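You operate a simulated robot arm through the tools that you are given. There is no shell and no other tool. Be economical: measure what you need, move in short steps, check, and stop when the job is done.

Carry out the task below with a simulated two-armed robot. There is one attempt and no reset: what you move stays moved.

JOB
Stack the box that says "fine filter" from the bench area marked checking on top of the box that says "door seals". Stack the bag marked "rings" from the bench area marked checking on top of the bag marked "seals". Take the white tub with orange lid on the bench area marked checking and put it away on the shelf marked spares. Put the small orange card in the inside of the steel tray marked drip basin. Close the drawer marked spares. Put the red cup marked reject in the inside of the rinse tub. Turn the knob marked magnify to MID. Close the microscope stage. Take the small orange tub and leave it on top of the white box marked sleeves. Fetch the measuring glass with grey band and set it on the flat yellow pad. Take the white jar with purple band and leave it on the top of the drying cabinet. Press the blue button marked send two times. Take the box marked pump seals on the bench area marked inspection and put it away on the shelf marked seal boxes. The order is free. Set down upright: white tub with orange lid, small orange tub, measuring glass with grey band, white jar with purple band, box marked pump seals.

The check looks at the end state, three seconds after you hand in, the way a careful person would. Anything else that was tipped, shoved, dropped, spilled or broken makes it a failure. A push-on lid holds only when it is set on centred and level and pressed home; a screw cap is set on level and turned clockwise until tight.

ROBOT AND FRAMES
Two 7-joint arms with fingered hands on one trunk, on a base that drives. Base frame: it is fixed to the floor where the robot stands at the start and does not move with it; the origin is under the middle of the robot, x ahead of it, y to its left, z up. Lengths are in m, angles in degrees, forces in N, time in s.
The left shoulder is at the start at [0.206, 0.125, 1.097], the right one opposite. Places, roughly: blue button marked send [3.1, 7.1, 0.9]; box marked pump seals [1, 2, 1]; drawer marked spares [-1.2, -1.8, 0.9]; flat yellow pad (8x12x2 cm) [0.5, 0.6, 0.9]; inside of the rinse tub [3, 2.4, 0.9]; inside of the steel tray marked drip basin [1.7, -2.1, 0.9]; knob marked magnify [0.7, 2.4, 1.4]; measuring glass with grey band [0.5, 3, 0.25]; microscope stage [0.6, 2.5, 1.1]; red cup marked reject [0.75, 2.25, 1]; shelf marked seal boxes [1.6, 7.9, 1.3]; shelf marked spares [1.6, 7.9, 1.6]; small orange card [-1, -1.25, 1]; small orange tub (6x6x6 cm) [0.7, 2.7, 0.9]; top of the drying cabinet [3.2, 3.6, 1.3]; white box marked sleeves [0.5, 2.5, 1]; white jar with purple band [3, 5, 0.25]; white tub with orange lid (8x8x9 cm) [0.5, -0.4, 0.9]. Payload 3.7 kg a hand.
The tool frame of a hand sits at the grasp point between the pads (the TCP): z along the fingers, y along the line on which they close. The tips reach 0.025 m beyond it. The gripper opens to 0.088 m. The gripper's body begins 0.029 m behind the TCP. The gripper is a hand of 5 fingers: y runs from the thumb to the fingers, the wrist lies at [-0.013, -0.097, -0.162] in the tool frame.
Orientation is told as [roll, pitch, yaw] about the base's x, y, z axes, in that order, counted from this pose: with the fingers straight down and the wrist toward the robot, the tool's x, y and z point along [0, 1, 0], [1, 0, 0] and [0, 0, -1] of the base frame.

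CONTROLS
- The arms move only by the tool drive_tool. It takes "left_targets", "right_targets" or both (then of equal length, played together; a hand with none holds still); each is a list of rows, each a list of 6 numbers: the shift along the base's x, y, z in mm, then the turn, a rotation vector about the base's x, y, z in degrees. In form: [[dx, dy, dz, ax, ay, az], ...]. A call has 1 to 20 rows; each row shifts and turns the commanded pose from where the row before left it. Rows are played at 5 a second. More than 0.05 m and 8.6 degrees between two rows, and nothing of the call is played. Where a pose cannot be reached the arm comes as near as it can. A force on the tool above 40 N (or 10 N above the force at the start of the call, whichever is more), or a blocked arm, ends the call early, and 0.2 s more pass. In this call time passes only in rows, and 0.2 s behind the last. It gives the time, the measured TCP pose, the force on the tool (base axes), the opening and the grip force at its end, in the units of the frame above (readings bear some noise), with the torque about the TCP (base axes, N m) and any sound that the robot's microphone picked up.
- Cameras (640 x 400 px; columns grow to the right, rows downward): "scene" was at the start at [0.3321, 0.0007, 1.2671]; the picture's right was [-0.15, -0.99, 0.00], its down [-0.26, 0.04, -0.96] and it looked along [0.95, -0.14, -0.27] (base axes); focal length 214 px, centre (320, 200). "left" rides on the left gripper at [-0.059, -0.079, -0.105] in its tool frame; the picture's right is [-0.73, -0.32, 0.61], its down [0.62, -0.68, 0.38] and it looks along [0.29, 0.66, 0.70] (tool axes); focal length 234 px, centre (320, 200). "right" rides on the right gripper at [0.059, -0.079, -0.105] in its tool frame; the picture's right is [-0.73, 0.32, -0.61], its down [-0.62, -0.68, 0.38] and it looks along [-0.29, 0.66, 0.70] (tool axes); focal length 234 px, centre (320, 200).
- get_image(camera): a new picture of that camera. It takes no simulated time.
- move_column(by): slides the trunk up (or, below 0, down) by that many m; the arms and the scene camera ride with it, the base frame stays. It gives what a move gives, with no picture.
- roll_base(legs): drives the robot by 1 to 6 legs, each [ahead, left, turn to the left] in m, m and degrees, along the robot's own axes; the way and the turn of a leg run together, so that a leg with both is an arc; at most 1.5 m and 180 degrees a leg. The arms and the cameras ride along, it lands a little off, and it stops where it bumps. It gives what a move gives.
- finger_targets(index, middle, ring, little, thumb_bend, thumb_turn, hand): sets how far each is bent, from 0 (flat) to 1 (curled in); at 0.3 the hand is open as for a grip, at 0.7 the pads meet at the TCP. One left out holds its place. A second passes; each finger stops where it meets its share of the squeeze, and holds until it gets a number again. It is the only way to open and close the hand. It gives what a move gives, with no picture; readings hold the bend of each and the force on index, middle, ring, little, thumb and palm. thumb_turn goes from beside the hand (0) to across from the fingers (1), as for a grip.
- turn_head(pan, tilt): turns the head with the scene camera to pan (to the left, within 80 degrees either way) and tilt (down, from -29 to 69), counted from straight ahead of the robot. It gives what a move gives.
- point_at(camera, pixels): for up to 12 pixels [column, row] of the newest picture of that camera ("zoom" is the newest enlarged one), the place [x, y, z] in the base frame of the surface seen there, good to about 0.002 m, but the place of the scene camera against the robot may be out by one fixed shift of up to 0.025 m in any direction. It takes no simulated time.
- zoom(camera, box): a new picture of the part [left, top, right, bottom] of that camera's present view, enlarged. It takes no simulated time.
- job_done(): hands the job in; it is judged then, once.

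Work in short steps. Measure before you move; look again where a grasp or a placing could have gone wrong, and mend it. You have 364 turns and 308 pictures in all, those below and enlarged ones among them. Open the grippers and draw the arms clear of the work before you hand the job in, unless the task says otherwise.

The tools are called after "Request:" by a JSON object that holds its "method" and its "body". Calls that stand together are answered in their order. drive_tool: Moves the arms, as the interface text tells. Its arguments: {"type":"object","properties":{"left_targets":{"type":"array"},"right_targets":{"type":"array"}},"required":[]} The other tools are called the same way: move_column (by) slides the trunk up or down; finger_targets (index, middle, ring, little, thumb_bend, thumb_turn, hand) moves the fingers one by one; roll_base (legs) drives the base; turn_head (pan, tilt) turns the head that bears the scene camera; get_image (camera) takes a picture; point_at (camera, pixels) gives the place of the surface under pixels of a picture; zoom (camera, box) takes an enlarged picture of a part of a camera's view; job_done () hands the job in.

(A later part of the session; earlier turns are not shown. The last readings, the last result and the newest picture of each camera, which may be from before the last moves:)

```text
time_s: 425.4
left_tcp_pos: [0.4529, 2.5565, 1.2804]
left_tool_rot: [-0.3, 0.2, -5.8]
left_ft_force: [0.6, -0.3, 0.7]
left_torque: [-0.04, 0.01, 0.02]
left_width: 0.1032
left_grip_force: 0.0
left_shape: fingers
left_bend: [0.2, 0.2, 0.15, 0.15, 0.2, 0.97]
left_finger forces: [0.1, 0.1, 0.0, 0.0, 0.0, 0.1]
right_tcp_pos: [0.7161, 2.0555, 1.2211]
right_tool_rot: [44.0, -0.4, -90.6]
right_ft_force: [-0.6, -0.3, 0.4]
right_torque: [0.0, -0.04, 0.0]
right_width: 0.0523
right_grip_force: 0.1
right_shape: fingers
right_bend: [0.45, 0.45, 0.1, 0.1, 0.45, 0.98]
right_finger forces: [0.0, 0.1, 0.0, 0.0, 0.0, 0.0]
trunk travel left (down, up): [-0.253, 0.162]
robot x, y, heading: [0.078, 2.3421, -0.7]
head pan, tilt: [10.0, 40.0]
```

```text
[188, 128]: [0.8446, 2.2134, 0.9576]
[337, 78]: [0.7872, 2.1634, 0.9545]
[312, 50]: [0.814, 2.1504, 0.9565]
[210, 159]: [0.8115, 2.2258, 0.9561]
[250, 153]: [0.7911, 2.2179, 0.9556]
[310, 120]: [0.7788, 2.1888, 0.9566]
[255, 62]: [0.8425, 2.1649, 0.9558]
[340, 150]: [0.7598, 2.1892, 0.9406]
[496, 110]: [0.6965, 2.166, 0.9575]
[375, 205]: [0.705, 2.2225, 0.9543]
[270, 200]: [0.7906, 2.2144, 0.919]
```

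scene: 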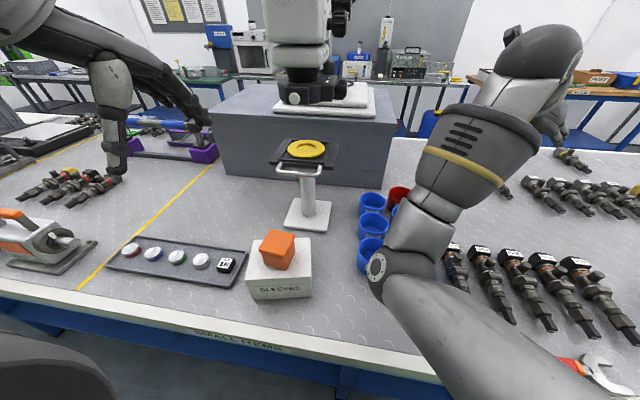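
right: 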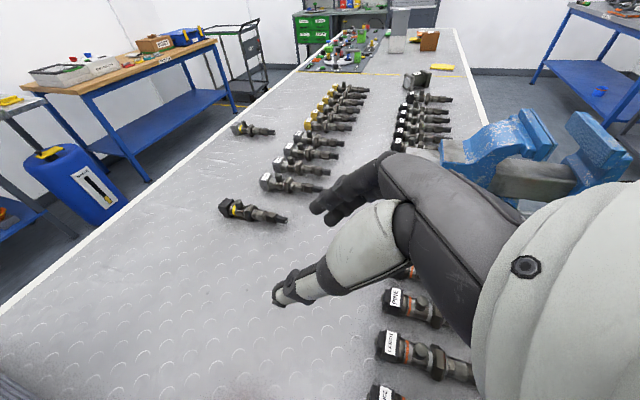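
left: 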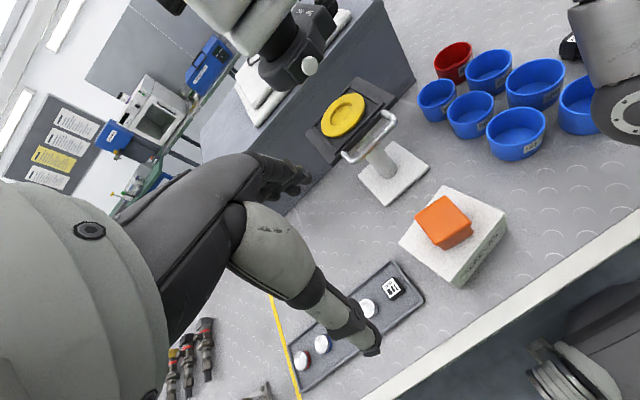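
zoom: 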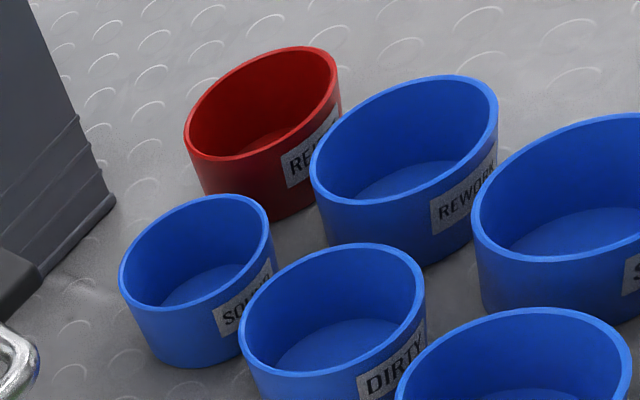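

Red cup: centre (0.814, 2.188), radius 0.037, rim z 0.956. I curl ring and little fingers and go to a point up-behind its right wall (0.814, 2.151).

Request:
{"method": "finger_targets", "body": {"hand": "right", "ring": 1.0, "little": 1.0}}

Request:
{"method": "drive_tool", "body": {"right_targets": [[5.6, 18.9, -40, 0, 0, 0], [5.6, 18.9, -40, 0, 0, 0], [5.6, 18.9, -40, 0, 0, 0], [5.6, 18.9, -40, 0, 0, 0], [5.6, 18.9, -40, 0, 0, 0]]}}

Request:
{"method": "zoom", "body": {"camera": "left", "box": [400, 0, 580, 150]}}

Request:
{"method": "get_image", "body": {"camera": "right"}}

```text
time_s: 426.4
left_tcp_pos: [0.4518, 2.5566, 1.2804]
left_tool_rot: [-0.2, 0.2, -5.8]
left_ft_force: [-0.4, -0.6, 0.5]
left_torque: [0.01, 0.01, 0.02]
left_width: 0.1035
left_grip_force: 0.0
left_shape: fingers
left_bend: [0.2, 0.2, 0.15, 0.15, 0.2, 0.97]
left_finger forces: [0.0, 0.1, 0.0, 0.1, 0.0, 0.1]
right_tcp_pos: [0.7153, 2.0553, 1.2218]
right_tool_rot: [44.0, -0.3, -90.6]
right_ft_force: [-0.2, -0.5, 0.2]
right_torque: [0.0, 0.01, 0.01]
right_width: 0.0525
right_grip_force: 0.1
right_shape: fingers
right_bend: [0.45, 0.45, 1.0, 1.0, 0.45, 0.98]
right_finger forces: [0.0, 0.0, 0.0, 0.0, 0.1, 0.0]
trunk travel left (down, up): [-0.253, 0.162]
robot x, y, heading: [0.0747, 2.3415, -0.4]
head pan, tilt: [10.0, 40.0]
```

```text
time_s: 427.6
left_tcp_pos: [0.4528, 2.5559, 1.2797]
left_tool_rot: [-0.3, 0.2, -5.7]
left_ft_force: [-0.7, -0.2, 0.1]
left_torque: [-0.02, 0.0, 0.02]
left_width: 0.1035
left_grip_force: 0.0
left_shape: fingers
left_bend: [0.2, 0.2, 0.15, 0.15, 0.2, 0.97]
left_finger forces: [0.0, 0.0, 0.0, 0.0, 0.0, 0.1]
right_tcp_pos: [0.744, 2.1481, 1.0202]
right_tool_rot: [44.0, -0.2, -90.5]
right_ft_force: [0.3, 0.2, -0.3]
right_torque: [0.03, 0.0, -0.01]
right_width: 0.0522
right_grip_force: 0.0
right_shape: fingers
right_bend: [0.45, 0.45, 1.0, 1.0, 0.45, 0.98]
right_finger forces: [0.0, 0.0, 0.0, 0.0, 0.0, 0.0]
trunk travel left (down, up): [-0.253, 0.162]
robot x, y, heading: [0.0729, 2.3414, -0.6]
head pan, tilt: [10.0, 40.0]
```

```text
2.67 times, centred on (490, 75) of left
```

zoom: 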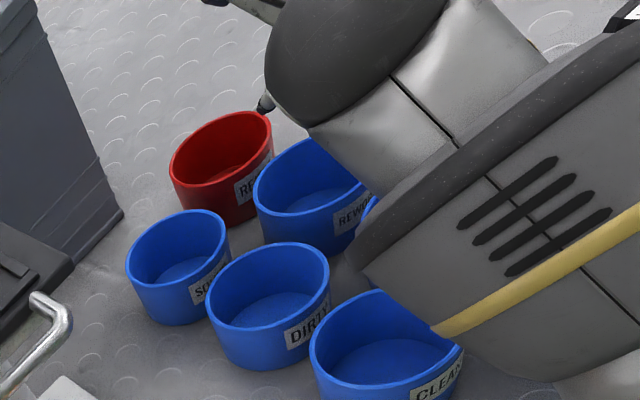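

```text
96 pictures are left
```

right: 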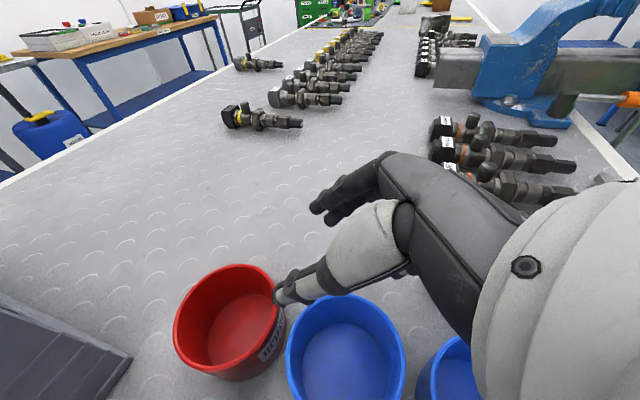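

I check the forearm's clearance over the blue cups before descending.

Request:
{"method": "point_at", "body": {"camera": "zoom", "pixels": [[365, 240], [420, 310], [330, 140], [300, 90], [265, 105], [450, 330], [500, 370]]}}

Request:
{"method": "point_at", "body": {"camera": "right", "pixels": [[230, 268], [177, 330], [275, 290], [250, 370], [283, 298], [225, 320]]}}

```text
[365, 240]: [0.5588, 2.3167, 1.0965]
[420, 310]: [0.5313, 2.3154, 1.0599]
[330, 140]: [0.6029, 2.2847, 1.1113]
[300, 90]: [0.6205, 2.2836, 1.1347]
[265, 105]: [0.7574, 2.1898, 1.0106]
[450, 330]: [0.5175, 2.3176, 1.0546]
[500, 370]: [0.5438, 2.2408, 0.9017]
```

```text
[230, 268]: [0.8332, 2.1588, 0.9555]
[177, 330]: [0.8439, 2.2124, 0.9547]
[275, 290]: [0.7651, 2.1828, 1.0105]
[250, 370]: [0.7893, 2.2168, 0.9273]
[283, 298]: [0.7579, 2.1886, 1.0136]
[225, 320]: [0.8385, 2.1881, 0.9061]
```

Clearance would be slim; I raise the trunk 0.1 and lower the hand correspondingly to lift the forearm.

Request:
{"method": "move_column", "body": {"by": 0.1}}

Request:
{"method": "drive_tool", "body": {"right_targets": [[0, 0, -33, 0, 0, 0], [0, 0, -33, 0, 0, 0], [0, 0, -34, 0, 0, 0]]}}

Request:
{"method": "zoom", "body": {"camera": "left", "box": [400, 0, 580, 150]}}

Request:
{"method": "get_image", "body": {"camera": "right"}}

```text
time_s: 428.9
left_tcp_pos: [0.4528, 2.5558, 1.3795]
left_tool_rot: [-0.2, 0.3, -5.9]
left_ft_force: [0.0, 0.7, 0.0]
left_torque: [-0.02, 0.03, -0.01]
left_width: 0.1036
left_grip_force: 0.0
left_shape: fingers
left_bend: [0.2, 0.2, 0.15, 0.15, 0.2, 0.97]
left_finger forces: [0.0, 0.0, 0.1, 0.0, 0.0, 0.0]
right_tcp_pos: [0.7446, 2.1489, 1.1199]
right_tool_rot: [44.0, -0.3, -90.7]
right_ft_force: [-0.9, 0.0, 0.0]
right_torque: [0.01, -0.01, -0.01]
right_width: 0.0525
right_grip_force: 0.1
right_shape: fingers
right_bend: [0.45, 0.45, 1.0, 1.0, 0.45, 0.98]
right_finger forces: [0.0, 0.1, 0.1, 0.0, 0.0, 0.0]
trunk travel left (down, up): [-0.353, 0.062]
robot x, y, heading: [0.0759, 2.3429, -0.7]
head pan, tilt: [10.0, 40.0]
```

```text
time_s: 429.7
left_tcp_pos: [0.4511, 2.5559, 1.3815]
left_tool_rot: [-0.3, 0.2, -5.7]
left_ft_force: [0.1, 1.0, -0.4]
left_torque: [0.01, -0.03, 0.02]
left_width: 0.1032
left_grip_force: 0.2
left_shape: fingers
left_bend: [0.2, 0.2, 0.15, 0.15, 0.2, 0.97]
left_finger forces: [0.0, 0.0, 0.1, 0.0, 0.0, 0.1]
right_tcp_pos: [0.7454, 2.1476, 1.0186]
right_tool_rot: [44.0, -0.2, -90.6]
right_ft_force: [0.1, -0.6, -1.2]
right_torque: [0.0, 0.04, -0.01]
right_width: 0.0522
right_grip_force: 0.1
right_shape: fingers
right_bend: [0.45, 0.45, 1.0, 1.0, 0.45, 0.98]
right_finger forces: [0.0, 0.1, 0.0, 0.1, 0.0, 0.0]
trunk travel left (down, up): [-0.353, 0.062]
robot x, y, heading: [0.0783, 2.3419, -0.5]
head pan, tilt: [10.0, 40.0]
```

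```text
2.67 times, centred on (490, 75) of left
```

zoom: 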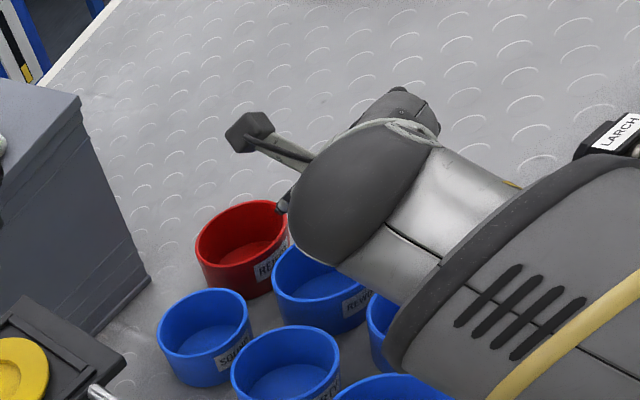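

```text
94 pictures are left
```

right: 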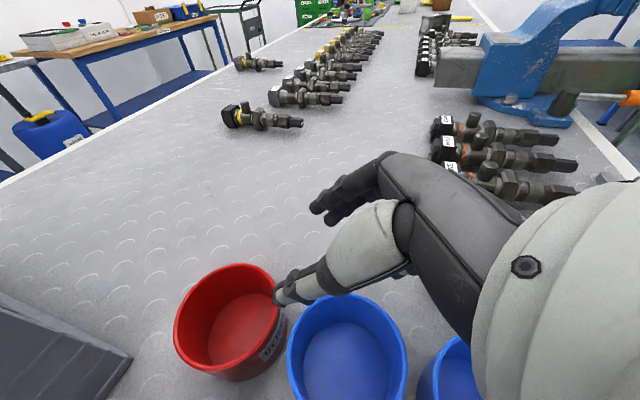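

The pose is right: thumb will enter the cup, index stays outside. I descend along the slant.

Request:
{"method": "drive_tool", "body": {"right_targets": [[17, 0.5, -17, 0, 0, 0], [17, 0.5, -17, 0, 0, 0], [17, 0.5, -17, 0, 0, 0], [17, 0.5, -16, 0, 0, 0]]}}

Request:
{"method": "get_image", "body": {"camera": "right"}}

```text
time_s: 430.7
left_tcp_pos: [0.4522, 2.5559, 1.3807]
left_tool_rot: [-0.3, 0.2, -5.8]
left_ft_force: [-0.2, 0.4, -0.7]
left_torque: [-0.03, -0.01, 0.0]
left_width: 0.103
left_grip_force: 0.1
left_shape: fingers
left_bend: [0.2, 0.2, 0.15, 0.15, 0.2, 0.97]
left_finger forces: [0.1, 0.0, 0.0, 0.0, 0.0, 0.0]
right_tcp_pos: [0.8124, 2.1515, 0.9528]
right_tool_rot: [44.0, -0.1, -90.7]
right_ft_force: [-0.5, 0.8, -0.8]
right_torque: [0.0, -0.02, -0.01]
right_width: 0.0525
right_grip_force: 0.0
right_shape: fingers
right_bend: [0.45, 0.45, 1.0, 1.0, 0.45, 0.98]
right_finger forces: [0.2, 0.0, 0.0, 0.0, 0.1, 0.0]
trunk travel left (down, up): [-0.353, 0.062]
robot x, y, heading: [0.0796, 2.338, -0.5]
head pan, tilt: [10.0, 40.0]
```

```text
93 pictures are left
```

right: 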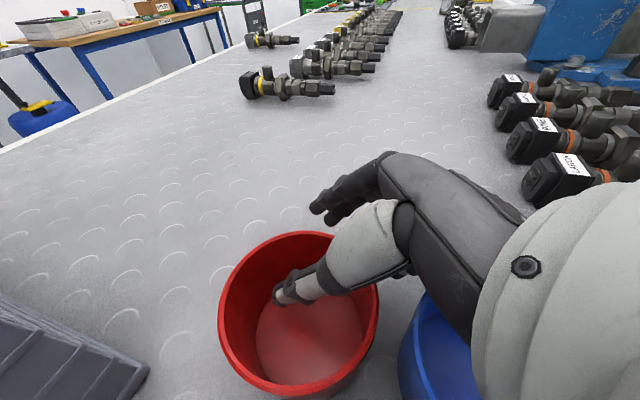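

Thumb is inside, fingers outside. I lower 5 mm and pinch.

Request:
{"method": "drive_tool", "body": {"right_targets": [[0, 0, -5, 0, 0, 0]]}}

Request:
{"method": "finger_targets", "body": {"hand": "right", "index": 0.75, "middle": 0.75, "thumb_bend": 0.75}}

Request:
{"method": "drive_tool", "body": {"right_targets": [[0, 0, 20, 0, 0, 0], [0, 0, 30, 0, 0, 0], [0, 0, 40, 0, 0, 0]]}}

Request:
{"method": "get_image", "body": {"camera": "right"}}

```text
time_s: 431.1
left_tcp_pos: [0.4519, 2.5568, 1.381]
left_tool_rot: [-0.3, 0.3, -5.8]
left_ft_force: [0.2, -0.4, -0.7]
left_torque: [0.02, -0.03, 0.01]
left_width: 0.1031
left_grip_force: 0.0
left_shape: fingers
left_bend: [0.2, 0.2, 0.15, 0.15, 0.2, 0.97]
left_finger forces: [0.1, 0.0, 0.1, 0.1, 0.0, 0.0]
right_tcp_pos: [0.8124, 2.1515, 0.9468]
right_tool_rot: [44.0, -0.3, -90.6]
right_ft_force: [-0.5, 0.4, 0.3]
right_torque: [0.0, 0.01, -0.01]
right_width: 0.0518
right_grip_force: 0.0
right_shape: fingers
right_bend: [0.45, 0.45, 1.0, 1.0, 0.45, 0.98]
right_finger forces: [0.0, 0.1, 0.0, 0.0, 0.0, 0.0]
trunk travel left (down, up): [-0.353, 0.062]
robot x, y, heading: [0.0802, 2.3409, -0.4]
head pan, tilt: [10.0, 40.0]
```

```text
time_s: 432.1
left_tcp_pos: [0.452, 2.5567, 1.3798]
left_tool_rot: [-0.3, 0.3, -5.8]
left_ft_force: [-0.4, -0.1, 0.0]
left_torque: [0.0, 0.0, 0.0]
left_width: 0.1033
left_grip_force: 0.1
left_shape: fingers
left_bend: [0.2, 0.2, 0.15, 0.15, 0.2, 0.97]
left_finger forces: [0.0, 0.1, 0.0, 0.0, 0.1, 0.0]
right_tcp_pos: [0.8116, 2.1513, 0.9471]
right_tool_rot: [43.8, -0.4, -90.6]
right_ft_force: [0.4, 0.4, -0.1]
right_torque: [-0.02, 0.02, -0.02]
right_width: 0.0002
right_grip_force: 6.7
right_shape: fingers
right_bend: [0.74, 0.74, 1.0, 1.0, 0.71, 0.97]
right_finger forces: [4.7, 2.4, 0.0, 0.1, 6.8, 0.0]
trunk travel left (down, up): [-0.353, 0.062]
robot x, y, heading: [0.0789, 2.3418, -0.6]
head pan, tilt: [10.0, 40.0]
```

```text
time_s: 432.9
left_tcp_pos: [0.4505, 2.5568, 1.3806]
left_tool_rot: [-0.3, 0.1, -5.8]
left_ft_force: [0.2, -0.2, 0.2]
left_torque: [0.01, 0.01, -0.04]
left_width: 0.1031
left_grip_force: 0.1
left_shape: fingers
left_bend: [0.2, 0.2, 0.15, 0.15, 0.2, 0.97]
left_finger forces: [0.0, 0.1, 0.0, 0.1, 0.0, 0.0]
right_tcp_pos: [0.8135, 2.1514, 1.041]
right_tool_rot: [44.0, -0.3, -90.6]
right_ft_force: [-0.3, 0.0, 0.5]
right_torque: [0.02, 0.01, -0.03]
right_width: 0.0
right_grip_force: 6.5
right_shape: fingers
right_bend: [0.74, 0.74, 1.0, 1.0, 0.71, 0.97]
right_finger forces: [4.6, 2.3, 0.1, 0.0, 6.9, 0.0]
trunk travel left (down, up): [-0.353, 0.062]
robot x, y, heading: [0.0753, 2.345, -0.5]
head pan, tilt: [10.0, 40.0]
```

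```text
92 pictures are left
```

right: 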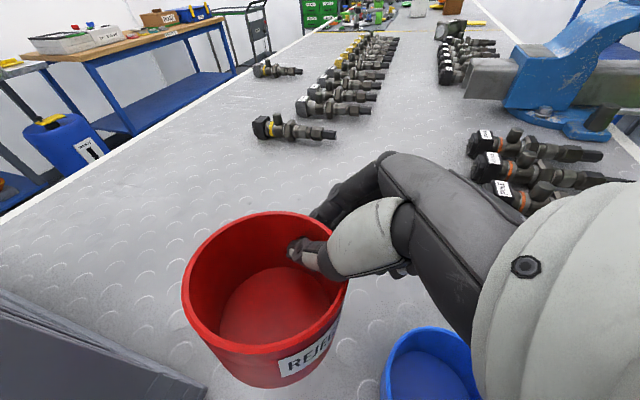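

The red cup is lifted. I tighten the pinch a bit, raise it and back away.

Request:
{"method": "finger_targets", "body": {"hand": "right", "index": 0.85, "middle": 0.85, "thumb_bend": 0.8}}

Request:
{"method": "drive_tool", "body": {"right_targets": [[-10, 0, 40, 0, 0, 0], [-10, 0, 40, 0, 0, 0], [-10, -5, 40, 0, 0, 0], [-10, -5, 40, 0, 0, 0], [-10, -5, 40, 0, 0, 0]]}}

Request:
{"method": "roll_base", "body": {"legs": [[-0.42, 0, 0], [0, 0, 90], [1.5, 0, 0], [1.5, 0, 0], [1.5, 0, 0]]}}

Request:
{"method": "get_image", "body": {"camera": "right"}}

```text
time_s: 433.9
left_tcp_pos: [0.4527, 2.5572, 1.3805]
left_tool_rot: [-0.3, 0.2, -5.8]
left_ft_force: [-0.2, 0.1, 1.1]
left_torque: [0.0, 0.01, 0.02]
left_width: 0.1035
left_grip_force: 0.0
left_shape: fingers
left_bend: [0.2, 0.2, 0.15, 0.15, 0.2, 0.97]
left_finger forces: [0.0, 0.1, 0.0, 0.0, 0.0, 0.1]
right_tcp_pos: [0.8133, 2.1507, 1.04]
right_tool_rot: [43.9, -0.4, -90.6]
right_ft_force: [-0.2, 0.6, -1.6]
right_torque: [-0.01, 0.03, 0.02]
right_width: 0.0
right_grip_force: 12.3
right_shape: fingers
right_bend: [0.77, 0.85, 1.0, 1.0, 0.73, 0.94]
right_finger forces: [10.7, 2.3, 0.0, 0.0, 12.6, 0.1]
trunk travel left (down, up): [-0.353, 0.062]
robot x, y, heading: [0.0793, 2.3441, -0.4]
head pan, tilt: [10.0, 40.0]
```

```text
time_s: 435.1
left_tcp_pos: [0.4524, 2.5567, 1.3797]
left_tool_rot: [-0.3, 0.1, -5.8]
left_ft_force: [0.3, 0.3, -0.1]
left_torque: [0.0, -0.01, 0.02]
left_width: 0.1032
left_grip_force: 0.0
left_shape: fingers
left_bend: [0.2, 0.2, 0.15, 0.15, 0.2, 0.97]
left_finger forces: [0.0, 0.0, 0.0, 0.0, 0.1, 0.1]
right_tcp_pos: [0.7616, 2.1377, 1.2381]
right_tool_rot: [43.9, -0.3, -90.6]
right_ft_force: [-0.1, 0.7, -1.2]
right_torque: [0.01, 0.01, 0.01]
right_width: 0.0
right_grip_force: 12.9
right_shape: fingers
right_bend: [0.78, 0.85, 1.0, 1.0, 0.73, 0.94]
right_finger forces: [10.9, 1.9, 0.0, 0.0, 12.4, 0.1]
trunk travel left (down, up): [-0.353, 0.062]
robot x, y, heading: [0.0771, 2.3431, -0.7]
head pan, tilt: [10.0, 40.0]
```

```text
time_s: 462.5
left_tcp_pos: [-0.5442, 7.1895, 1.3803]
left_tool_rot: [-0.3, 0.2, 85.5]
left_ft_force: [0.1, 0.0, 0.2]
left_torque: [0.02, 0.01, 0.0]
left_width: 0.1036
left_grip_force: 0.1
left_shape: fingers
left_bend: [0.2, 0.2, 0.15, 0.15, 0.2, 0.97]
left_finger forces: [0.0, 0.0, 0.0, 0.1, 0.0, 0.0]
right_tcp_pos: [-0.1322, 7.5108, 1.239]
right_tool_rot: [44.0, -0.3, 0.8]
right_ft_force: [-0.8, -0.7, -0.8]
right_torque: [0.04, 0.03, 0.01]
right_width: 0.0001
right_grip_force: 12.4
right_shape: fingers
right_bend: [0.78, 0.85, 1.0, 1.0, 0.73, 0.94]
right_finger forces: [11.3, 1.3, 0.0, 0.1, 12.2, 0.1]
trunk travel left (down, up): [-0.353, 0.062]
robot x, y, heading: [-0.3208, 6.8165, 90.8]
head pan, tilt: [10.0, 40.0]
```

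```text
91 pictures are left
```

right: 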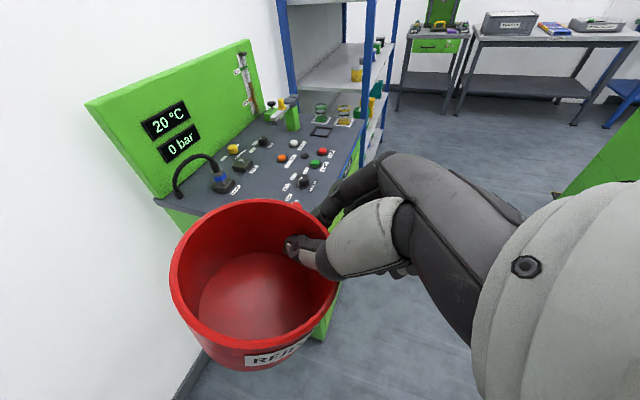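

I turn to go east between machine and rack, then south down the far aisle.

Request:
{"method": "roll_base", "body": {"legs": [[0, 0, -91], [1.2, 0, 0], [1.15, 0, 0], [0, 0, -90], [1.5, 0, 0], [1.5, 0, 0]]}}

Request:
{"method": "turn_head", "body": {"pan": 40, "tilt": 25}}

Request:
{"method": "get_image", "body": {"camera": "scene"}}

```text
time_s: 496.1
left_tcp_pos: [2.1306, 3.4076, 1.3813]
left_tool_rot: [-0.3, 0.2, -99.5]
left_ft_force: [0.2, -0.5, 0.2]
left_torque: [0.03, -0.03, 0.01]
left_width: 0.1037
left_grip_force: 0.1
left_shape: fingers
left_bend: [0.2, 0.2, 0.15, 0.15, 0.2, 0.97]
left_finger forces: [0.0, 0.0, 0.0, 0.1, 0.1, 0.0]
right_tcp_pos: [1.6922, 3.1244, 1.2377]
right_tool_rot: [43.9, -0.2, 175.9]
right_ft_force: [0.5, -0.6, -0.9]
right_torque: [0.07, 0.02, 0.0]
right_width: 0.0001
right_grip_force: 11.6
right_shape: fingers
right_bend: [0.78, 0.85, 1.0, 1.0, 0.73, 0.95]
right_finger forces: [11.4, 0.7, 0.0, 0.0, 11.8, 0.0]
trunk travel left (down, up): [-0.353, 0.062]
robot x, y, heading: [1.9393, 3.7963, -94.2]
head pan, tilt: [10.0, 40.0]
```

```text
time_s: 497.0
left_tcp_pos: [2.1305, 3.4074, 1.3791]
left_tool_rot: [-0.4, 0.3, -99.4]
left_ft_force: [-0.2, 0.0, -0.6]
left_torque: [-0.01, 0.0, 0.0]
left_width: 0.1035
left_grip_force: 0.0
left_shape: fingers
left_bend: [0.2, 0.2, 0.15, 0.15, 0.2, 0.97]
left_finger forces: [0.0, 0.0, 0.0, 0.1, 0.1, 0.1]
right_tcp_pos: [1.6927, 3.1255, 1.2381]
right_tool_rot: [43.9, -0.3, 175.8]
right_ft_force: [-0.1, -0.6, -0.6]
right_torque: [-0.02, 0.01, -0.03]
right_width: 0.0
right_grip_force: 11.8
right_shape: fingers
right_bend: [0.78, 0.85, 1.0, 1.0, 0.73, 0.95]
right_finger forces: [11.6, 0.7, 0.1, 0.0, 11.8, 0.1]
trunk travel left (down, up): [-0.353, 0.062]
robot x, y, heading: [1.941, 3.7958, -94.2]
head pan, tilt: [40.0, 25.0]
```

```text
90 pictures are left
```

scene: 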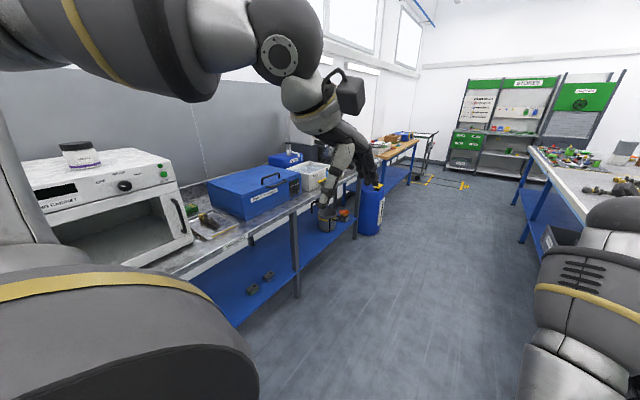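

I go on to y≈2.65 and turn to face the wash table.

Request:
{"method": "roll_base", "body": {"legs": [[1.12, 0.1, 0], [0, 0, 94]]}}

Request:
{"method": "turn_head", "body": {"pan": -5, "tilt": 35}}

Request:
{"method": "get_image", "body": {"camera": "scene"}}

```text
time_s: 506.8
left_tcp_pos: [2.3317, 2.8907, 1.3808]
left_tool_rot: [-0.2, 0.2, -5.2]
left_ft_force: [0.6, 1.3, 0.2]
left_torque: [0.04, 0.01, 0.04]
left_width: 0.1032
left_grip_force: 0.1
left_shape: fingers
left_bend: [0.2, 0.2, 0.15, 0.15, 0.2, 0.97]
left_finger forces: [0.0, 0.0, 0.1, 0.0, 0.1, 0.1]
right_tcp_pos: [2.6484, 2.4746, 1.2379]
right_tool_rot: [43.8, -0.2, -89.9]
right_ft_force: [-0.5, -0.3, -0.7]
right_torque: [0.01, 0.02, 0.01]
right_width: 0.0
right_grip_force: 12.5
right_shape: fingers
right_bend: [0.78, 0.85, 1.0, 1.0, 0.73, 0.95]
right_finger forces: [11.5, 0.5, 0.0, 0.0, 11.7, 0.0]
trunk travel left (down, up): [-0.353, 0.062]
robot x, y, heading: [1.9618, 2.6743, -0.1]
head pan, tilt: [40.0, 25.0]
```

```text
time_s: 507.9
left_tcp_pos: [2.3333, 2.8924, 1.3796]
left_tool_rot: [-0.3, 0.2, -5.3]
left_ft_force: [-0.2, -0.5, 0.3]
left_torque: [-0.01, 0.0, 0.03]
left_width: 0.1037
left_grip_force: 0.0
left_shape: fingers
left_bend: [0.2, 0.2, 0.15, 0.15, 0.2, 0.97]
left_finger forces: [0.0, 0.1, 0.0, 0.0, 0.1, 0.0]
right_tcp_pos: [2.6483, 2.4747, 1.2368]
right_tool_rot: [44.0, -0.3, -89.9]
right_ft_force: [-0.1, 0.2, -0.2]
right_torque: [-0.05, 0.01, 0.01]
right_width: 0.0
right_grip_force: 11.5
right_shape: fingers
right_bend: [0.78, 0.85, 1.0, 1.0, 0.73, 0.95]
right_finger forces: [11.5, 0.4, 0.0, 0.1, 11.7, 0.0]
trunk travel left (down, up): [-0.353, 0.062]
robot x, y, heading: [1.9624, 2.6721, -0.3]
head pan, tilt: [-5.0, 35.0]
```

```text
89 pictures are left
```

scene: 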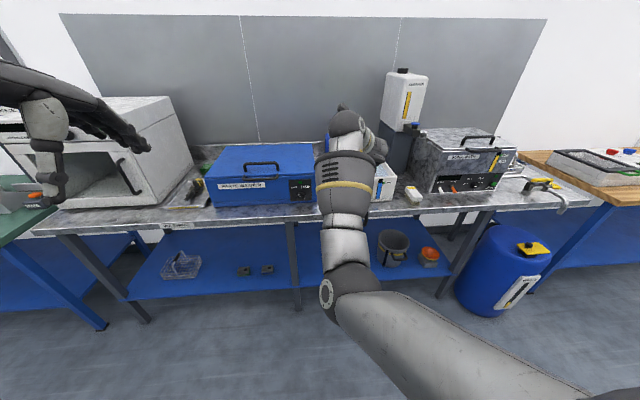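

The rinse tub is behind the arm; I look with the right wrist camera.

Request:
{"method": "get_image", "body": {"camera": "right"}}

Request:
{"method": "get_image", "body": {"camera": "left"}}

```text
88 pictures are left
```

right: 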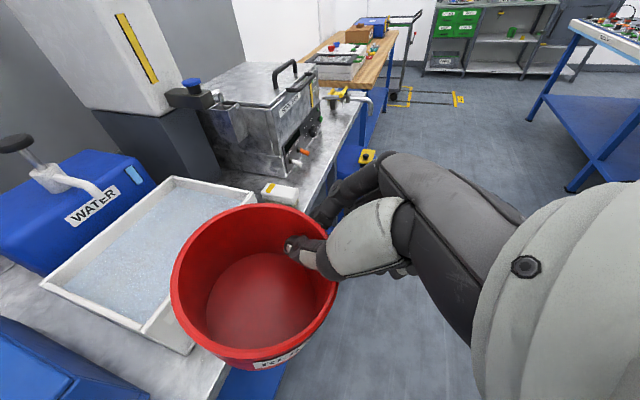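

```text
87 pictures are left
```

left: 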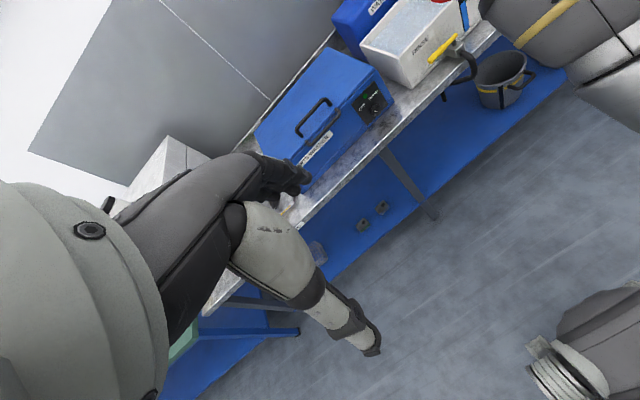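

The white rinse tub with water is visible. I measure its rim corners and the water level.

Request:
{"method": "point_at", "body": {"camera": "right", "pixels": [[48, 284], [150, 330], [174, 181], [252, 194], [150, 240], [120, 280], [170, 345], [272, 190], [240, 362], [330, 290], [215, 215]]}}

```text
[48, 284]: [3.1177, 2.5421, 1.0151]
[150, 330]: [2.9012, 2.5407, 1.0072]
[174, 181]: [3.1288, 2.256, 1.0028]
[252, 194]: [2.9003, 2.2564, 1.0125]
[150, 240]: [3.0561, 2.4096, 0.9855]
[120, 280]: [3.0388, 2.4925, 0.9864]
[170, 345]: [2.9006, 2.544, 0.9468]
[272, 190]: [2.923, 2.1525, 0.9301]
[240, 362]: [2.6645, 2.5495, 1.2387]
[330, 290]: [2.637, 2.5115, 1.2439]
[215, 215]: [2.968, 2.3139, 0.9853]
```

Rinse tub inner ≈ x 2.91–3.12, y 2.26–2.54, rim 1.013. I drive ahead 0.41 and right 0.11 so the cup is over its inside, toward the far wall.

Request:
{"method": "roll_base", "body": {"legs": [[0, -0.11, 0], [0.41, 0, 0]]}}

Request:
{"method": "get_image", "body": {"camera": "right"}}

Request:
{"method": "get_image", "body": {"camera": "scene"}}

```text
time_s: 511.2
left_tcp_pos: [2.7466, 2.7827, 1.3809]
left_tool_rot: [-0.3, 0.2, -4.9]
left_ft_force: [0.0, 0.9, 0.4]
left_torque: [0.02, 0.0, 0.0]
left_width: 0.1033
left_grip_force: 0.1
left_shape: fingers
left_bend: [0.2, 0.2, 0.15, 0.15, 0.2, 0.97]
left_finger forces: [0.0, 0.0, 0.0, 0.0, 0.0, 0.0]
right_tcp_pos: [3.0645, 2.3679, 1.2382]
right_tool_rot: [43.9, -0.3, -89.8]
right_ft_force: [0.7, -1.3, -1.1]
right_torque: [-0.04, -0.02, 0.0]
right_width: 0.0002
right_grip_force: 11.5
right_shape: fingers
right_bend: [0.78, 0.85, 1.0, 1.0, 0.73, 0.95]
right_finger forces: [11.6, 0.4, 0.0, 0.0, 11.7, 0.1]
trunk travel left (down, up): [-0.353, 0.062]
robot x, y, heading: [2.3763, 2.5597, 0.4]
head pan, tilt: [-5.0, 35.0]
```

```text
86 pictures are left
```

right: 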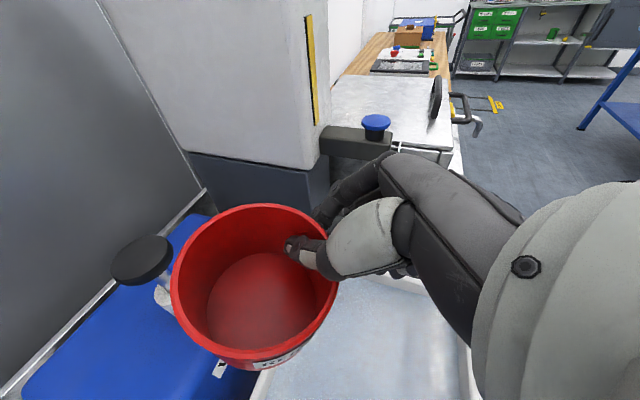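

```text
85 pictures are left
```

scene: 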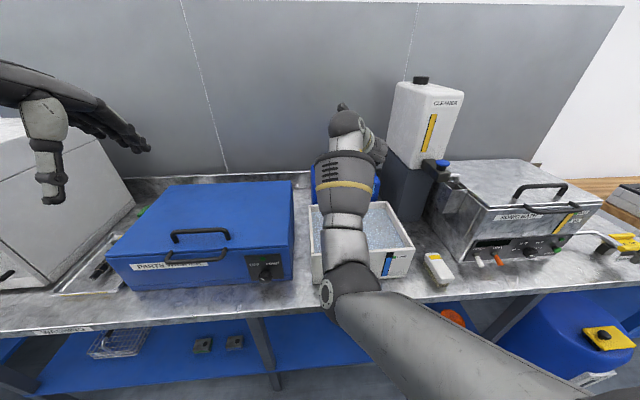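

A water pump head is near the cup's left-far side. I measure it and the tub below.

Request:
{"method": "point_at", "body": {"camera": "right", "pixels": [[142, 255], [172, 265], [160, 295], [120, 265], [215, 372], [350, 290], [330, 350], [450, 310], [265, 385], [372, 125], [330, 145]]}}

```text
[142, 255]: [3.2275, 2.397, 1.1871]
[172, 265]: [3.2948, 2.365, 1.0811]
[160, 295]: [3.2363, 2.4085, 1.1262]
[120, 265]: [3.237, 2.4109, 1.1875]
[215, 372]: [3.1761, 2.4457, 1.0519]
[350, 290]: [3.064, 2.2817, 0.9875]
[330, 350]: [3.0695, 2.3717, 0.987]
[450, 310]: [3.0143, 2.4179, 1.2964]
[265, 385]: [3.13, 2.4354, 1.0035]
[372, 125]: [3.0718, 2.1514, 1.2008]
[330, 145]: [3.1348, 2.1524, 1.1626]
```

The pump head is at x≈3.23, clear of the cup. I shift 12 mm back and lower 200 mm, then look.

Request:
{"method": "drive_tool", "body": {"right_targets": [[-12, 0, -30, 0, 0, 0], [0, 0, -45, 0, 0, 0], [0, 0, -45, 0, 0, 0], [0, 0, -45, 0, 0, 0], [0, 0, -35, 0, 0, 0]]}}

Request:
{"method": "get_image", "body": {"camera": "right"}}

Request:
{"method": "zoom", "body": {"camera": "scene", "box": [270, 120, 440, 320]}}

```text
time_s: 512.4
left_tcp_pos: [2.7449, 2.7818, 1.382]
left_tool_rot: [-0.2, 0.1, -4.9]
left_ft_force: [0.6, -0.3, -0.2]
left_torque: [0.02, 0.01, -0.02]
left_width: 0.1034
left_grip_force: 0.2
left_shape: fingers
left_bend: [0.2, 0.2, 0.15, 0.15, 0.2, 0.97]
left_finger forces: [0.0, 0.1, 0.1, 0.0, 0.1, 0.0]
right_tcp_pos: [3.0503, 2.3667, 1.0377]
right_tool_rot: [43.9, -0.2, -89.8]
right_ft_force: [-11.4, -3.4, 0.9]
right_torque: [0.19, -0.65, 0.04]
right_width: 0.003
right_grip_force: 24.9
right_shape: fingers
right_bend: [0.78, 0.84, 1.0, 1.0, 0.77, 0.88]
right_finger forces: [21.6, 6.3, 0.0, 0.1, 22.6, 0.1]
trunk travel left (down, up): [-0.353, 0.062]
robot x, y, heading: [2.3767, 2.5618, 0.3]
head pan, tilt: [-5.0, 35.0]
```

```text
84 pictures are left
```

right: 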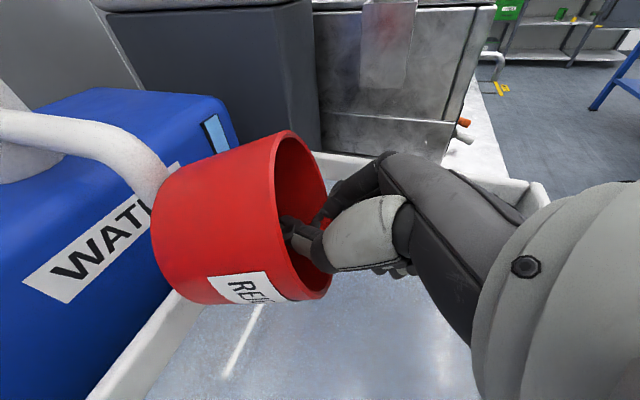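

```text
2.00 times, centred on (355, 220) of scene
```

zoom: 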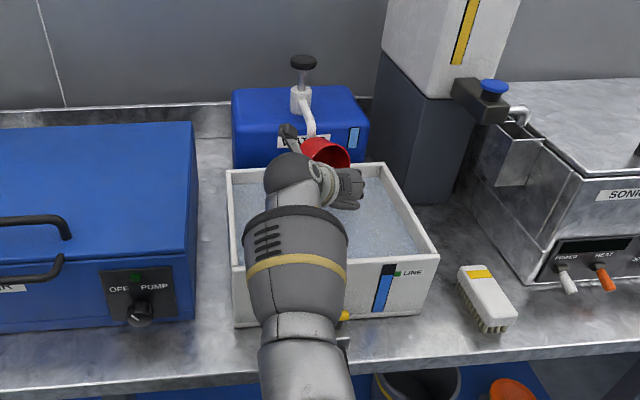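

The cup touched the water spout and tipped in the pinch, still held. I move back 50 mm to free it, then lower it into the tub.

Request:
{"method": "drive_tool", "body": {"right_targets": [[-20, 0, 0, 0, 0, 0], [-20, 0, 0, 0, 0, 0], [-12, 0, 0, 0, 0, 0]]}}

Request:
{"method": "get_image", "body": {"camera": "right"}}

Request:
{"method": "zoom", "body": {"camera": "scene", "box": [270, 120, 440, 320]}}

```text
time_s: 513.2
left_tcp_pos: [2.7467, 2.7821, 1.3805]
left_tool_rot: [-0.3, 0.2, -4.8]
left_ft_force: [0.1, 0.6, -1.0]
left_torque: [0.04, 0.0, 0.02]
left_width: 0.1036
left_grip_force: 0.1
left_shape: fingers
left_bend: [0.2, 0.2, 0.15, 0.15, 0.2, 0.97]
left_finger forces: [0.0, 0.1, 0.0, 0.1, 0.0, 0.0]
right_tcp_pos: [2.9999, 2.3677, 1.0384]
right_tool_rot: [43.9, -0.3, -89.7]
right_ft_force: [0.6, -0.3, -0.7]
right_torque: [0.06, 0.03, -0.02]
right_width: 0.0
right_grip_force: 14.1
right_shape: fingers
right_bend: [0.78, 0.85, 1.0, 1.0, 0.76, 0.9]
right_finger forces: [14.2, 0.1, 0.0, 0.1, 14.4, 0.0]
trunk travel left (down, up): [-0.353, 0.062]
robot x, y, heading: [2.3738, 2.5608, 0.2]
head pan, tilt: [-5.0, 35.0]
```

```text
82 pictures are left
```

right: 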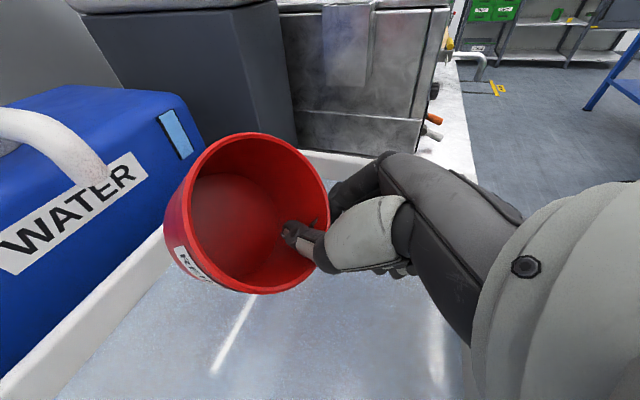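

```text
2.00 times, centred on (355, 220) of scene
```

zoom: 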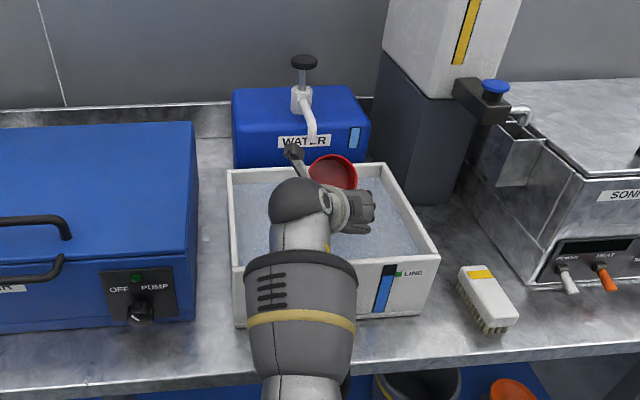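

Free of the spout and over the tub interior. I lower 55 mm.

Request:
{"method": "drive_tool", "body": {"right_targets": [[0, 0, -20, 0, 0, 0], [0, 0, -20, 0, 0, 0], [0, 0, -15, 0, 0, 0]]}}

Request:
{"method": "get_image", "body": {"camera": "right"}}

```text
time_s: 514.0
left_tcp_pos: [2.7467, 2.7812, 1.3814]
left_tool_rot: [-0.2, 0.2, -4.9]
left_ft_force: [0.0, 0.8, 0.0]
left_torque: [0.03, -0.01, 0.03]
left_width: 0.1033
left_grip_force: 0.1
left_shape: fingers
left_bend: [0.2, 0.2, 0.15, 0.15, 0.2, 0.97]
left_finger forces: [0.0, 0.1, 0.0, 0.1, 0.0, 0.0]
right_tcp_pos: [3.0004, 2.3674, 0.9804]
right_tool_rot: [43.8, -0.3, -89.7]
right_ft_force: [-0.1, 0.8, -0.7]
right_torque: [0.0, 0.06, -0.02]
right_width: 0.0001
right_grip_force: 14.2
right_shape: fingers
right_bend: [0.78, 0.85, 1.0, 1.0, 0.76, 0.9]
right_finger forces: [14.4, 0.1, 0.0, 0.1, 14.2, 0.0]
trunk travel left (down, up): [-0.353, 0.062]
robot x, y, heading: [2.3758, 2.5619, 0.1]
head pan, tilt: [-5.0, 35.0]
```

```text
80 pictures are left
```

right: 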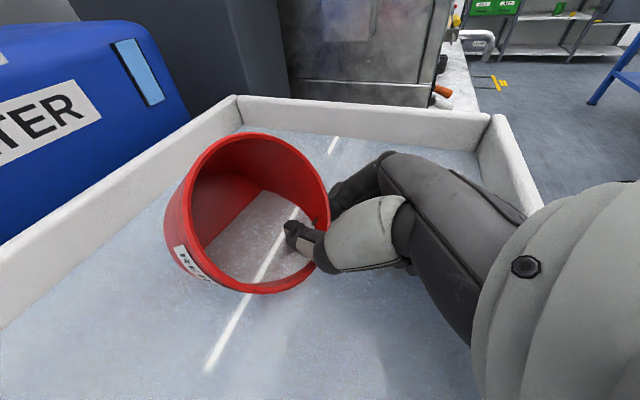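

Well inside the walls. I lower 15 mm more and release.

Request:
{"method": "drive_tool", "body": {"right_targets": [[0, 0, -10, 0, 0, 0], [0, 0, -6, 0, 0, 0]]}}

Request:
{"method": "finger_targets", "body": {"hand": "right", "index": 0.45, "middle": 0.45, "thumb_bend": 0.45}}

Request:
{"method": "drive_tool", "body": {"right_targets": [[-5, 0, 20, 0, 0, 0], [-10, 0, 35, 0, 0, 0], [-10, 0, 40, 0, 0, 0], [-10, 0, 40, 0, 0, 0], [-10, 0, 40, 0, 0, 0]]}}

Request:
{"method": "get_image", "body": {"camera": "right"}}

```text
time_s: 514.6
left_tcp_pos: [2.7486, 2.7817, 1.3797]
left_tool_rot: [-0.3, 0.1, -5.0]
left_ft_force: [0.4, 1.1, 0.2]
left_torque: [0.04, 0.03, 0.0]
left_width: 0.1036
left_grip_force: 0.1
left_shape: fingers
left_bend: [0.2, 0.2, 0.15, 0.15, 0.2, 0.97]
left_finger forces: [0.0, 0.0, 0.0, 0.0, 0.1, 0.0]
right_tcp_pos: [3.0063, 2.3664, 0.9805]
right_tool_rot: [45.1, -0.6, -89.7]
right_ft_force: [2.1, 0.8, 9.5]
right_torque: [0.45, 1.1, -0.16]
right_width: 0.0
right_grip_force: 14.3
right_shape: fingers
right_bend: [0.78, 0.85, 1.0, 1.0, 0.76, 0.9]
right_finger forces: [14.5, 0.0, 0.0, 0.0, 14.3, 0.0]
trunk travel left (down, up): [-0.353, 0.062]
robot x, y, heading: [2.3744, 2.5573, 0.1]
head pan, tilt: [-5.0, 35.0]
stopped in row 2 (right hand): the force on the tool passed its limit (the readings are from after the stop); the commanded pose is now the measured one
```

```text
time_s: 515.6
left_tcp_pos: [2.7479, 2.782, 1.3794]
left_tool_rot: [-0.3, 0.1, -5.0]
left_ft_force: [0.1, 0.0, -0.3]
left_torque: [-0.03, -0.01, 0.01]
left_width: 0.1035
left_grip_force: 0.1
left_shape: fingers
left_bend: [0.2, 0.2, 0.15, 0.15, 0.2, 0.97]
left_finger forces: [0.1, 0.0, 0.1, 0.0, 0.1, 0.0]
right_tcp_pos: [3.0069, 2.3665, 0.9804]
right_tool_rot: [45.1, -0.5, -89.7]
right_ft_force: [15.1, -0.5, 7.6]
right_torque: [0.37, 1.26, -0.67]
right_width: 0.0521
right_grip_force: 0.1
right_shape: fingers
right_bend: [0.45, 0.45, 1.0, 1.0, 0.45, 0.97]
right_finger forces: [0.0, 0.0, 0.0, 0.0, 0.0, 0.0]
trunk travel left (down, up): [-0.353, 0.062]
robot x, y, heading: [2.3745, 2.5611, 0.2]
head pan, tilt: [-5.0, 35.0]
```

```text
time_s: 516.8
left_tcp_pos: [2.7472, 2.7824, 1.3801]
left_tool_rot: [-0.3, 0.2, -5.0]
left_ft_force: [-1.1, -0.4, 0.0]
left_torque: [-0.03, -0.01, -0.02]
left_width: 0.1036
left_grip_force: 0.1
left_shape: fingers
left_bend: [0.2, 0.2, 0.15, 0.15, 0.2, 0.97]
left_finger forces: [0.1, 0.1, 0.1, 0.1, 0.0, 0.0]
right_tcp_pos: [2.9602, 2.3662, 1.1556]
right_tool_rot: [45.0, -0.6, -89.7]
right_ft_force: [0.3, 0.8, -0.2]
right_torque: [-0.03, -0.02, 0.02]
right_width: 0.0522
right_grip_force: 0.0
right_shape: fingers
right_bend: [0.45, 0.45, 1.0, 1.0, 0.45, 0.97]
right_finger forces: [0.0, 0.0, 0.0, 0.0, 0.0, 0.0]
trunk travel left (down, up): [-0.353, 0.062]
robot x, y, heading: [2.3739, 2.562, 0.3]
head pan, tilt: [-5.0, 35.0]
```

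```text
79 pictures are left
```

right: 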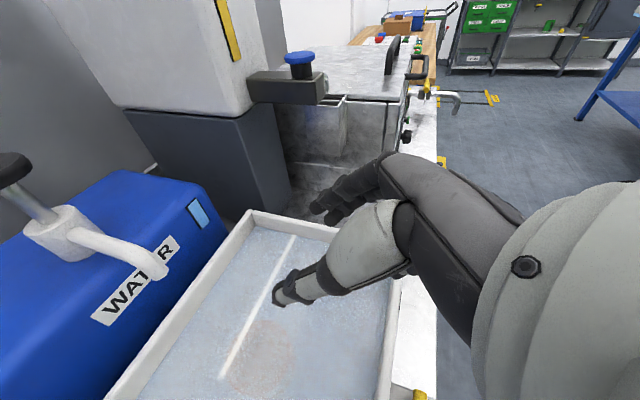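

The cup has sunk inside the tub (faint disc at (265,350)). I check the tub hasn't shifted.

Request:
{"method": "point_at", "body": {"camera": "right", "pixels": [[247, 213], [250, 345], [265, 365], [150, 380], [400, 300]]}}

Request:
{"method": "roll_base", "body": {"legs": [[-0.4, 0, 0]]}}

Request:
{"method": "drive_tool", "body": {"right_targets": [[0, 0, 30, 0, 0, 0], [0, 0, 30, 0, 0, 0], [0, 0, 30, 0, 0, 0]]}}

Request:
{"method": "zoom", "body": {"camera": "scene", "box": [250, 130, 450, 260]}}

```text
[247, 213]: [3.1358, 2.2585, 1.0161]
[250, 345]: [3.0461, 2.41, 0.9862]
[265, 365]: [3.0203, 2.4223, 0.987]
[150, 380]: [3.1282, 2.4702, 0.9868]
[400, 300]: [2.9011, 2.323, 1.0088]
```

```text
time_s: 519.2
left_tcp_pos: [2.3545, 2.7788, 1.381]
left_tool_rot: [-0.3, 0.2, -5.2]
left_ft_force: [-0.3, 0.4, 0.9]
left_torque: [0.03, 0.01, -0.01]
left_width: 0.1033
left_grip_force: 0.1
left_shape: fingers
left_bend: [0.2, 0.2, 0.15, 0.15, 0.2, 0.97]
left_finger forces: [0.1, 0.1, 0.0, 0.0, 0.1, 0.1]
right_tcp_pos: [2.5665, 2.362, 1.1548]
right_tool_rot: [45.1, -0.5, -90.0]
right_ft_force: [-0.5, 0.0, -0.4]
right_torque: [-0.03, -0.03, -0.01]
right_width: 0.0521
right_grip_force: 0.1
right_shape: fingers
right_bend: [0.45, 0.45, 1.0, 1.0, 0.45, 0.97]
right_finger forces: [0.0, 0.0, 0.0, 0.0, 0.0, 0.0]
trunk travel left (down, up): [-0.353, 0.062]
robot x, y, heading: [1.9817, 2.559, -0.2]
head pan, tilt: [-5.0, 35.0]
```

```text
time_s: 520.0
left_tcp_pos: [2.3552, 2.7794, 1.3813]
left_tool_rot: [-0.3, 0.2, -5.2]
left_ft_force: [0.2, -0.1, 0.0]
left_torque: [0.02, 0.01, 0.02]
left_width: 0.1031
left_grip_force: 0.0
left_shape: fingers
left_bend: [0.2, 0.2, 0.15, 0.15, 0.2, 0.97]
left_finger forces: [0.1, 0.0, 0.0, 0.1, 0.0, 0.0]
right_tcp_pos: [2.5678, 2.3631, 1.244]
right_tool_rot: [45.0, -0.6, -90.0]
right_ft_force: [0.0, -0.5, -0.1]
right_torque: [-0.01, 0.0, 0.01]
right_width: 0.0522
right_grip_force: 0.1
right_shape: fingers
right_bend: [0.45, 0.45, 1.0, 1.0, 0.45, 0.97]
right_finger forces: [0.0, 0.0, 0.1, 0.0, 0.0, 0.0]
trunk travel left (down, up): [-0.353, 0.062]
robot x, y, heading: [1.988, 2.5615, -0.1]
head pan, tilt: [-5.0, 35.0]
```

```text
3.08 times, centred on (350, 195) of scene
```

zoom: 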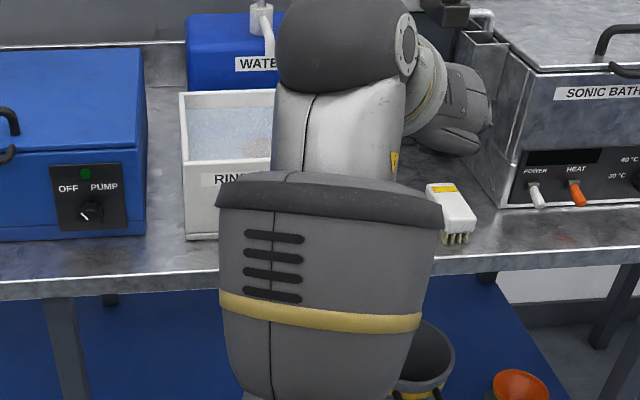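

The tub is in place with the cup inside. Now south: I turn and drive to y≈0.1, then look.

Request:
{"method": "roll_base", "body": {"legs": [[0, 0, -90], [1.2, 0, 0], [1.2, 0, 0]]}}

Request:
{"method": "turn_head", "body": {"pan": 0, "tilt": 15}}

Request:
{"method": "get_image", "body": {"camera": "scene"}}

```text
time_s: 535.7
left_tcp_pos: [2.1526, -0.2178, 1.38]
left_tool_rot: [-0.3, 0.2, -96.2]
left_ft_force: [-0.5, -0.3, 0.3]
left_torque: [0.0, 0.0, 0.01]
left_width: 0.1034
left_grip_force: 0.1
left_shape: fingers
left_bend: [0.2, 0.2, 0.15, 0.15, 0.2, 0.97]
left_finger forces: [0.1, 0.1, 0.0, 0.1, 0.0, 0.0]
right_tcp_pos: [1.7323, -0.4242, 1.2458]
right_tool_rot: [45.1, -0.6, 179.1]
right_ft_force: [-0.3, -0.4, -0.3]
right_torque: [-0.02, -0.03, 0.01]
right_width: 0.0526
right_grip_force: 0.0
right_shape: fingers
right_bend: [0.45, 0.45, 1.0, 1.0, 0.45, 0.97]
right_finger forces: [0.0, 0.1, 0.0, 0.1, 0.0, 0.0]
trunk travel left (down, up): [-0.353, 0.062]
robot x, y, heading: [1.9405, 0.1607, -91.2]
head pan, tilt: [-5.0, 35.0]
```

```text
time_s: 536.5
left_tcp_pos: [2.1523, -0.2176, 1.3815]
left_tool_rot: [-0.3, 0.2, -96.1]
left_ft_force: [0.1, -1.0, 0.4]
left_torque: [0.01, 0.0, 0.0]
left_width: 0.1033
left_grip_force: 0.0
left_shape: fingers
left_bend: [0.2, 0.2, 0.15, 0.15, 0.2, 0.97]
left_finger forces: [0.1, 0.0, 0.1, 0.0, 0.1, 0.0]
right_tcp_pos: [1.7336, -0.4235, 1.2446]
right_tool_rot: [45.1, -0.6, 179.1]
right_ft_force: [1.0, 0.2, -0.4]
right_torque: [-0.01, 0.02, 0.02]
right_width: 0.0522
right_grip_force: 0.0
right_shape: fingers
right_bend: [0.45, 0.45, 1.0, 1.0, 0.45, 0.97]
right_finger forces: [0.0, 0.1, 0.1, 0.1, 0.0, 0.0]
trunk travel left (down, up): [-0.353, 0.062]
robot x, y, heading: [1.9378, 0.1575, -90.9]
head pan, tilt: [0.0, 15.0]
```

```text
77 pictures are left
```

scene: 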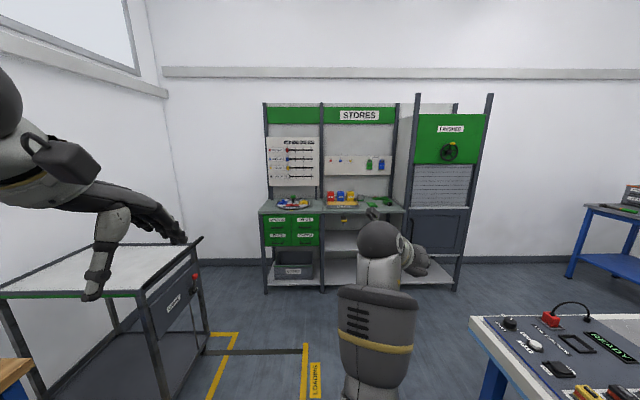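

I measure the gap between bench end and stores rack for passing west.

Request:
{"method": "point_at", "body": {"camera": "scene", "pixels": [[472, 320], [520, 318], [265, 290], [455, 288], [320, 288], [300, 205], [345, 205], [580, 270], [305, 350], [380, 205], [440, 200]]}}

Request:
{"method": "zoom", "body": {"camera": "scene", "box": [250, 170, 480, 300]}}

```text
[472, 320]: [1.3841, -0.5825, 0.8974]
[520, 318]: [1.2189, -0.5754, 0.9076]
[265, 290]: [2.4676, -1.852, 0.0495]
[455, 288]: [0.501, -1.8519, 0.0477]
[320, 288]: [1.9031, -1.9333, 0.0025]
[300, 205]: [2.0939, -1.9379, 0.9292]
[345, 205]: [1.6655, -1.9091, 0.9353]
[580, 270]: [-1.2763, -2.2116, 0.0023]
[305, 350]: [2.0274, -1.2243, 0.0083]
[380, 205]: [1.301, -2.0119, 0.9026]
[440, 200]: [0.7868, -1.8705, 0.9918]
```

```text
2.78 times, centred on (365, 235) of scene
```

zoom: 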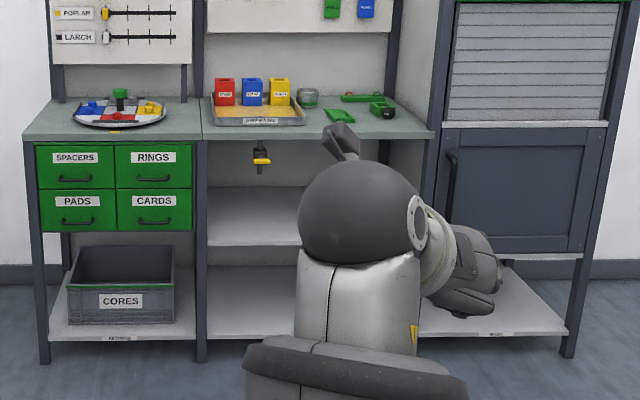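

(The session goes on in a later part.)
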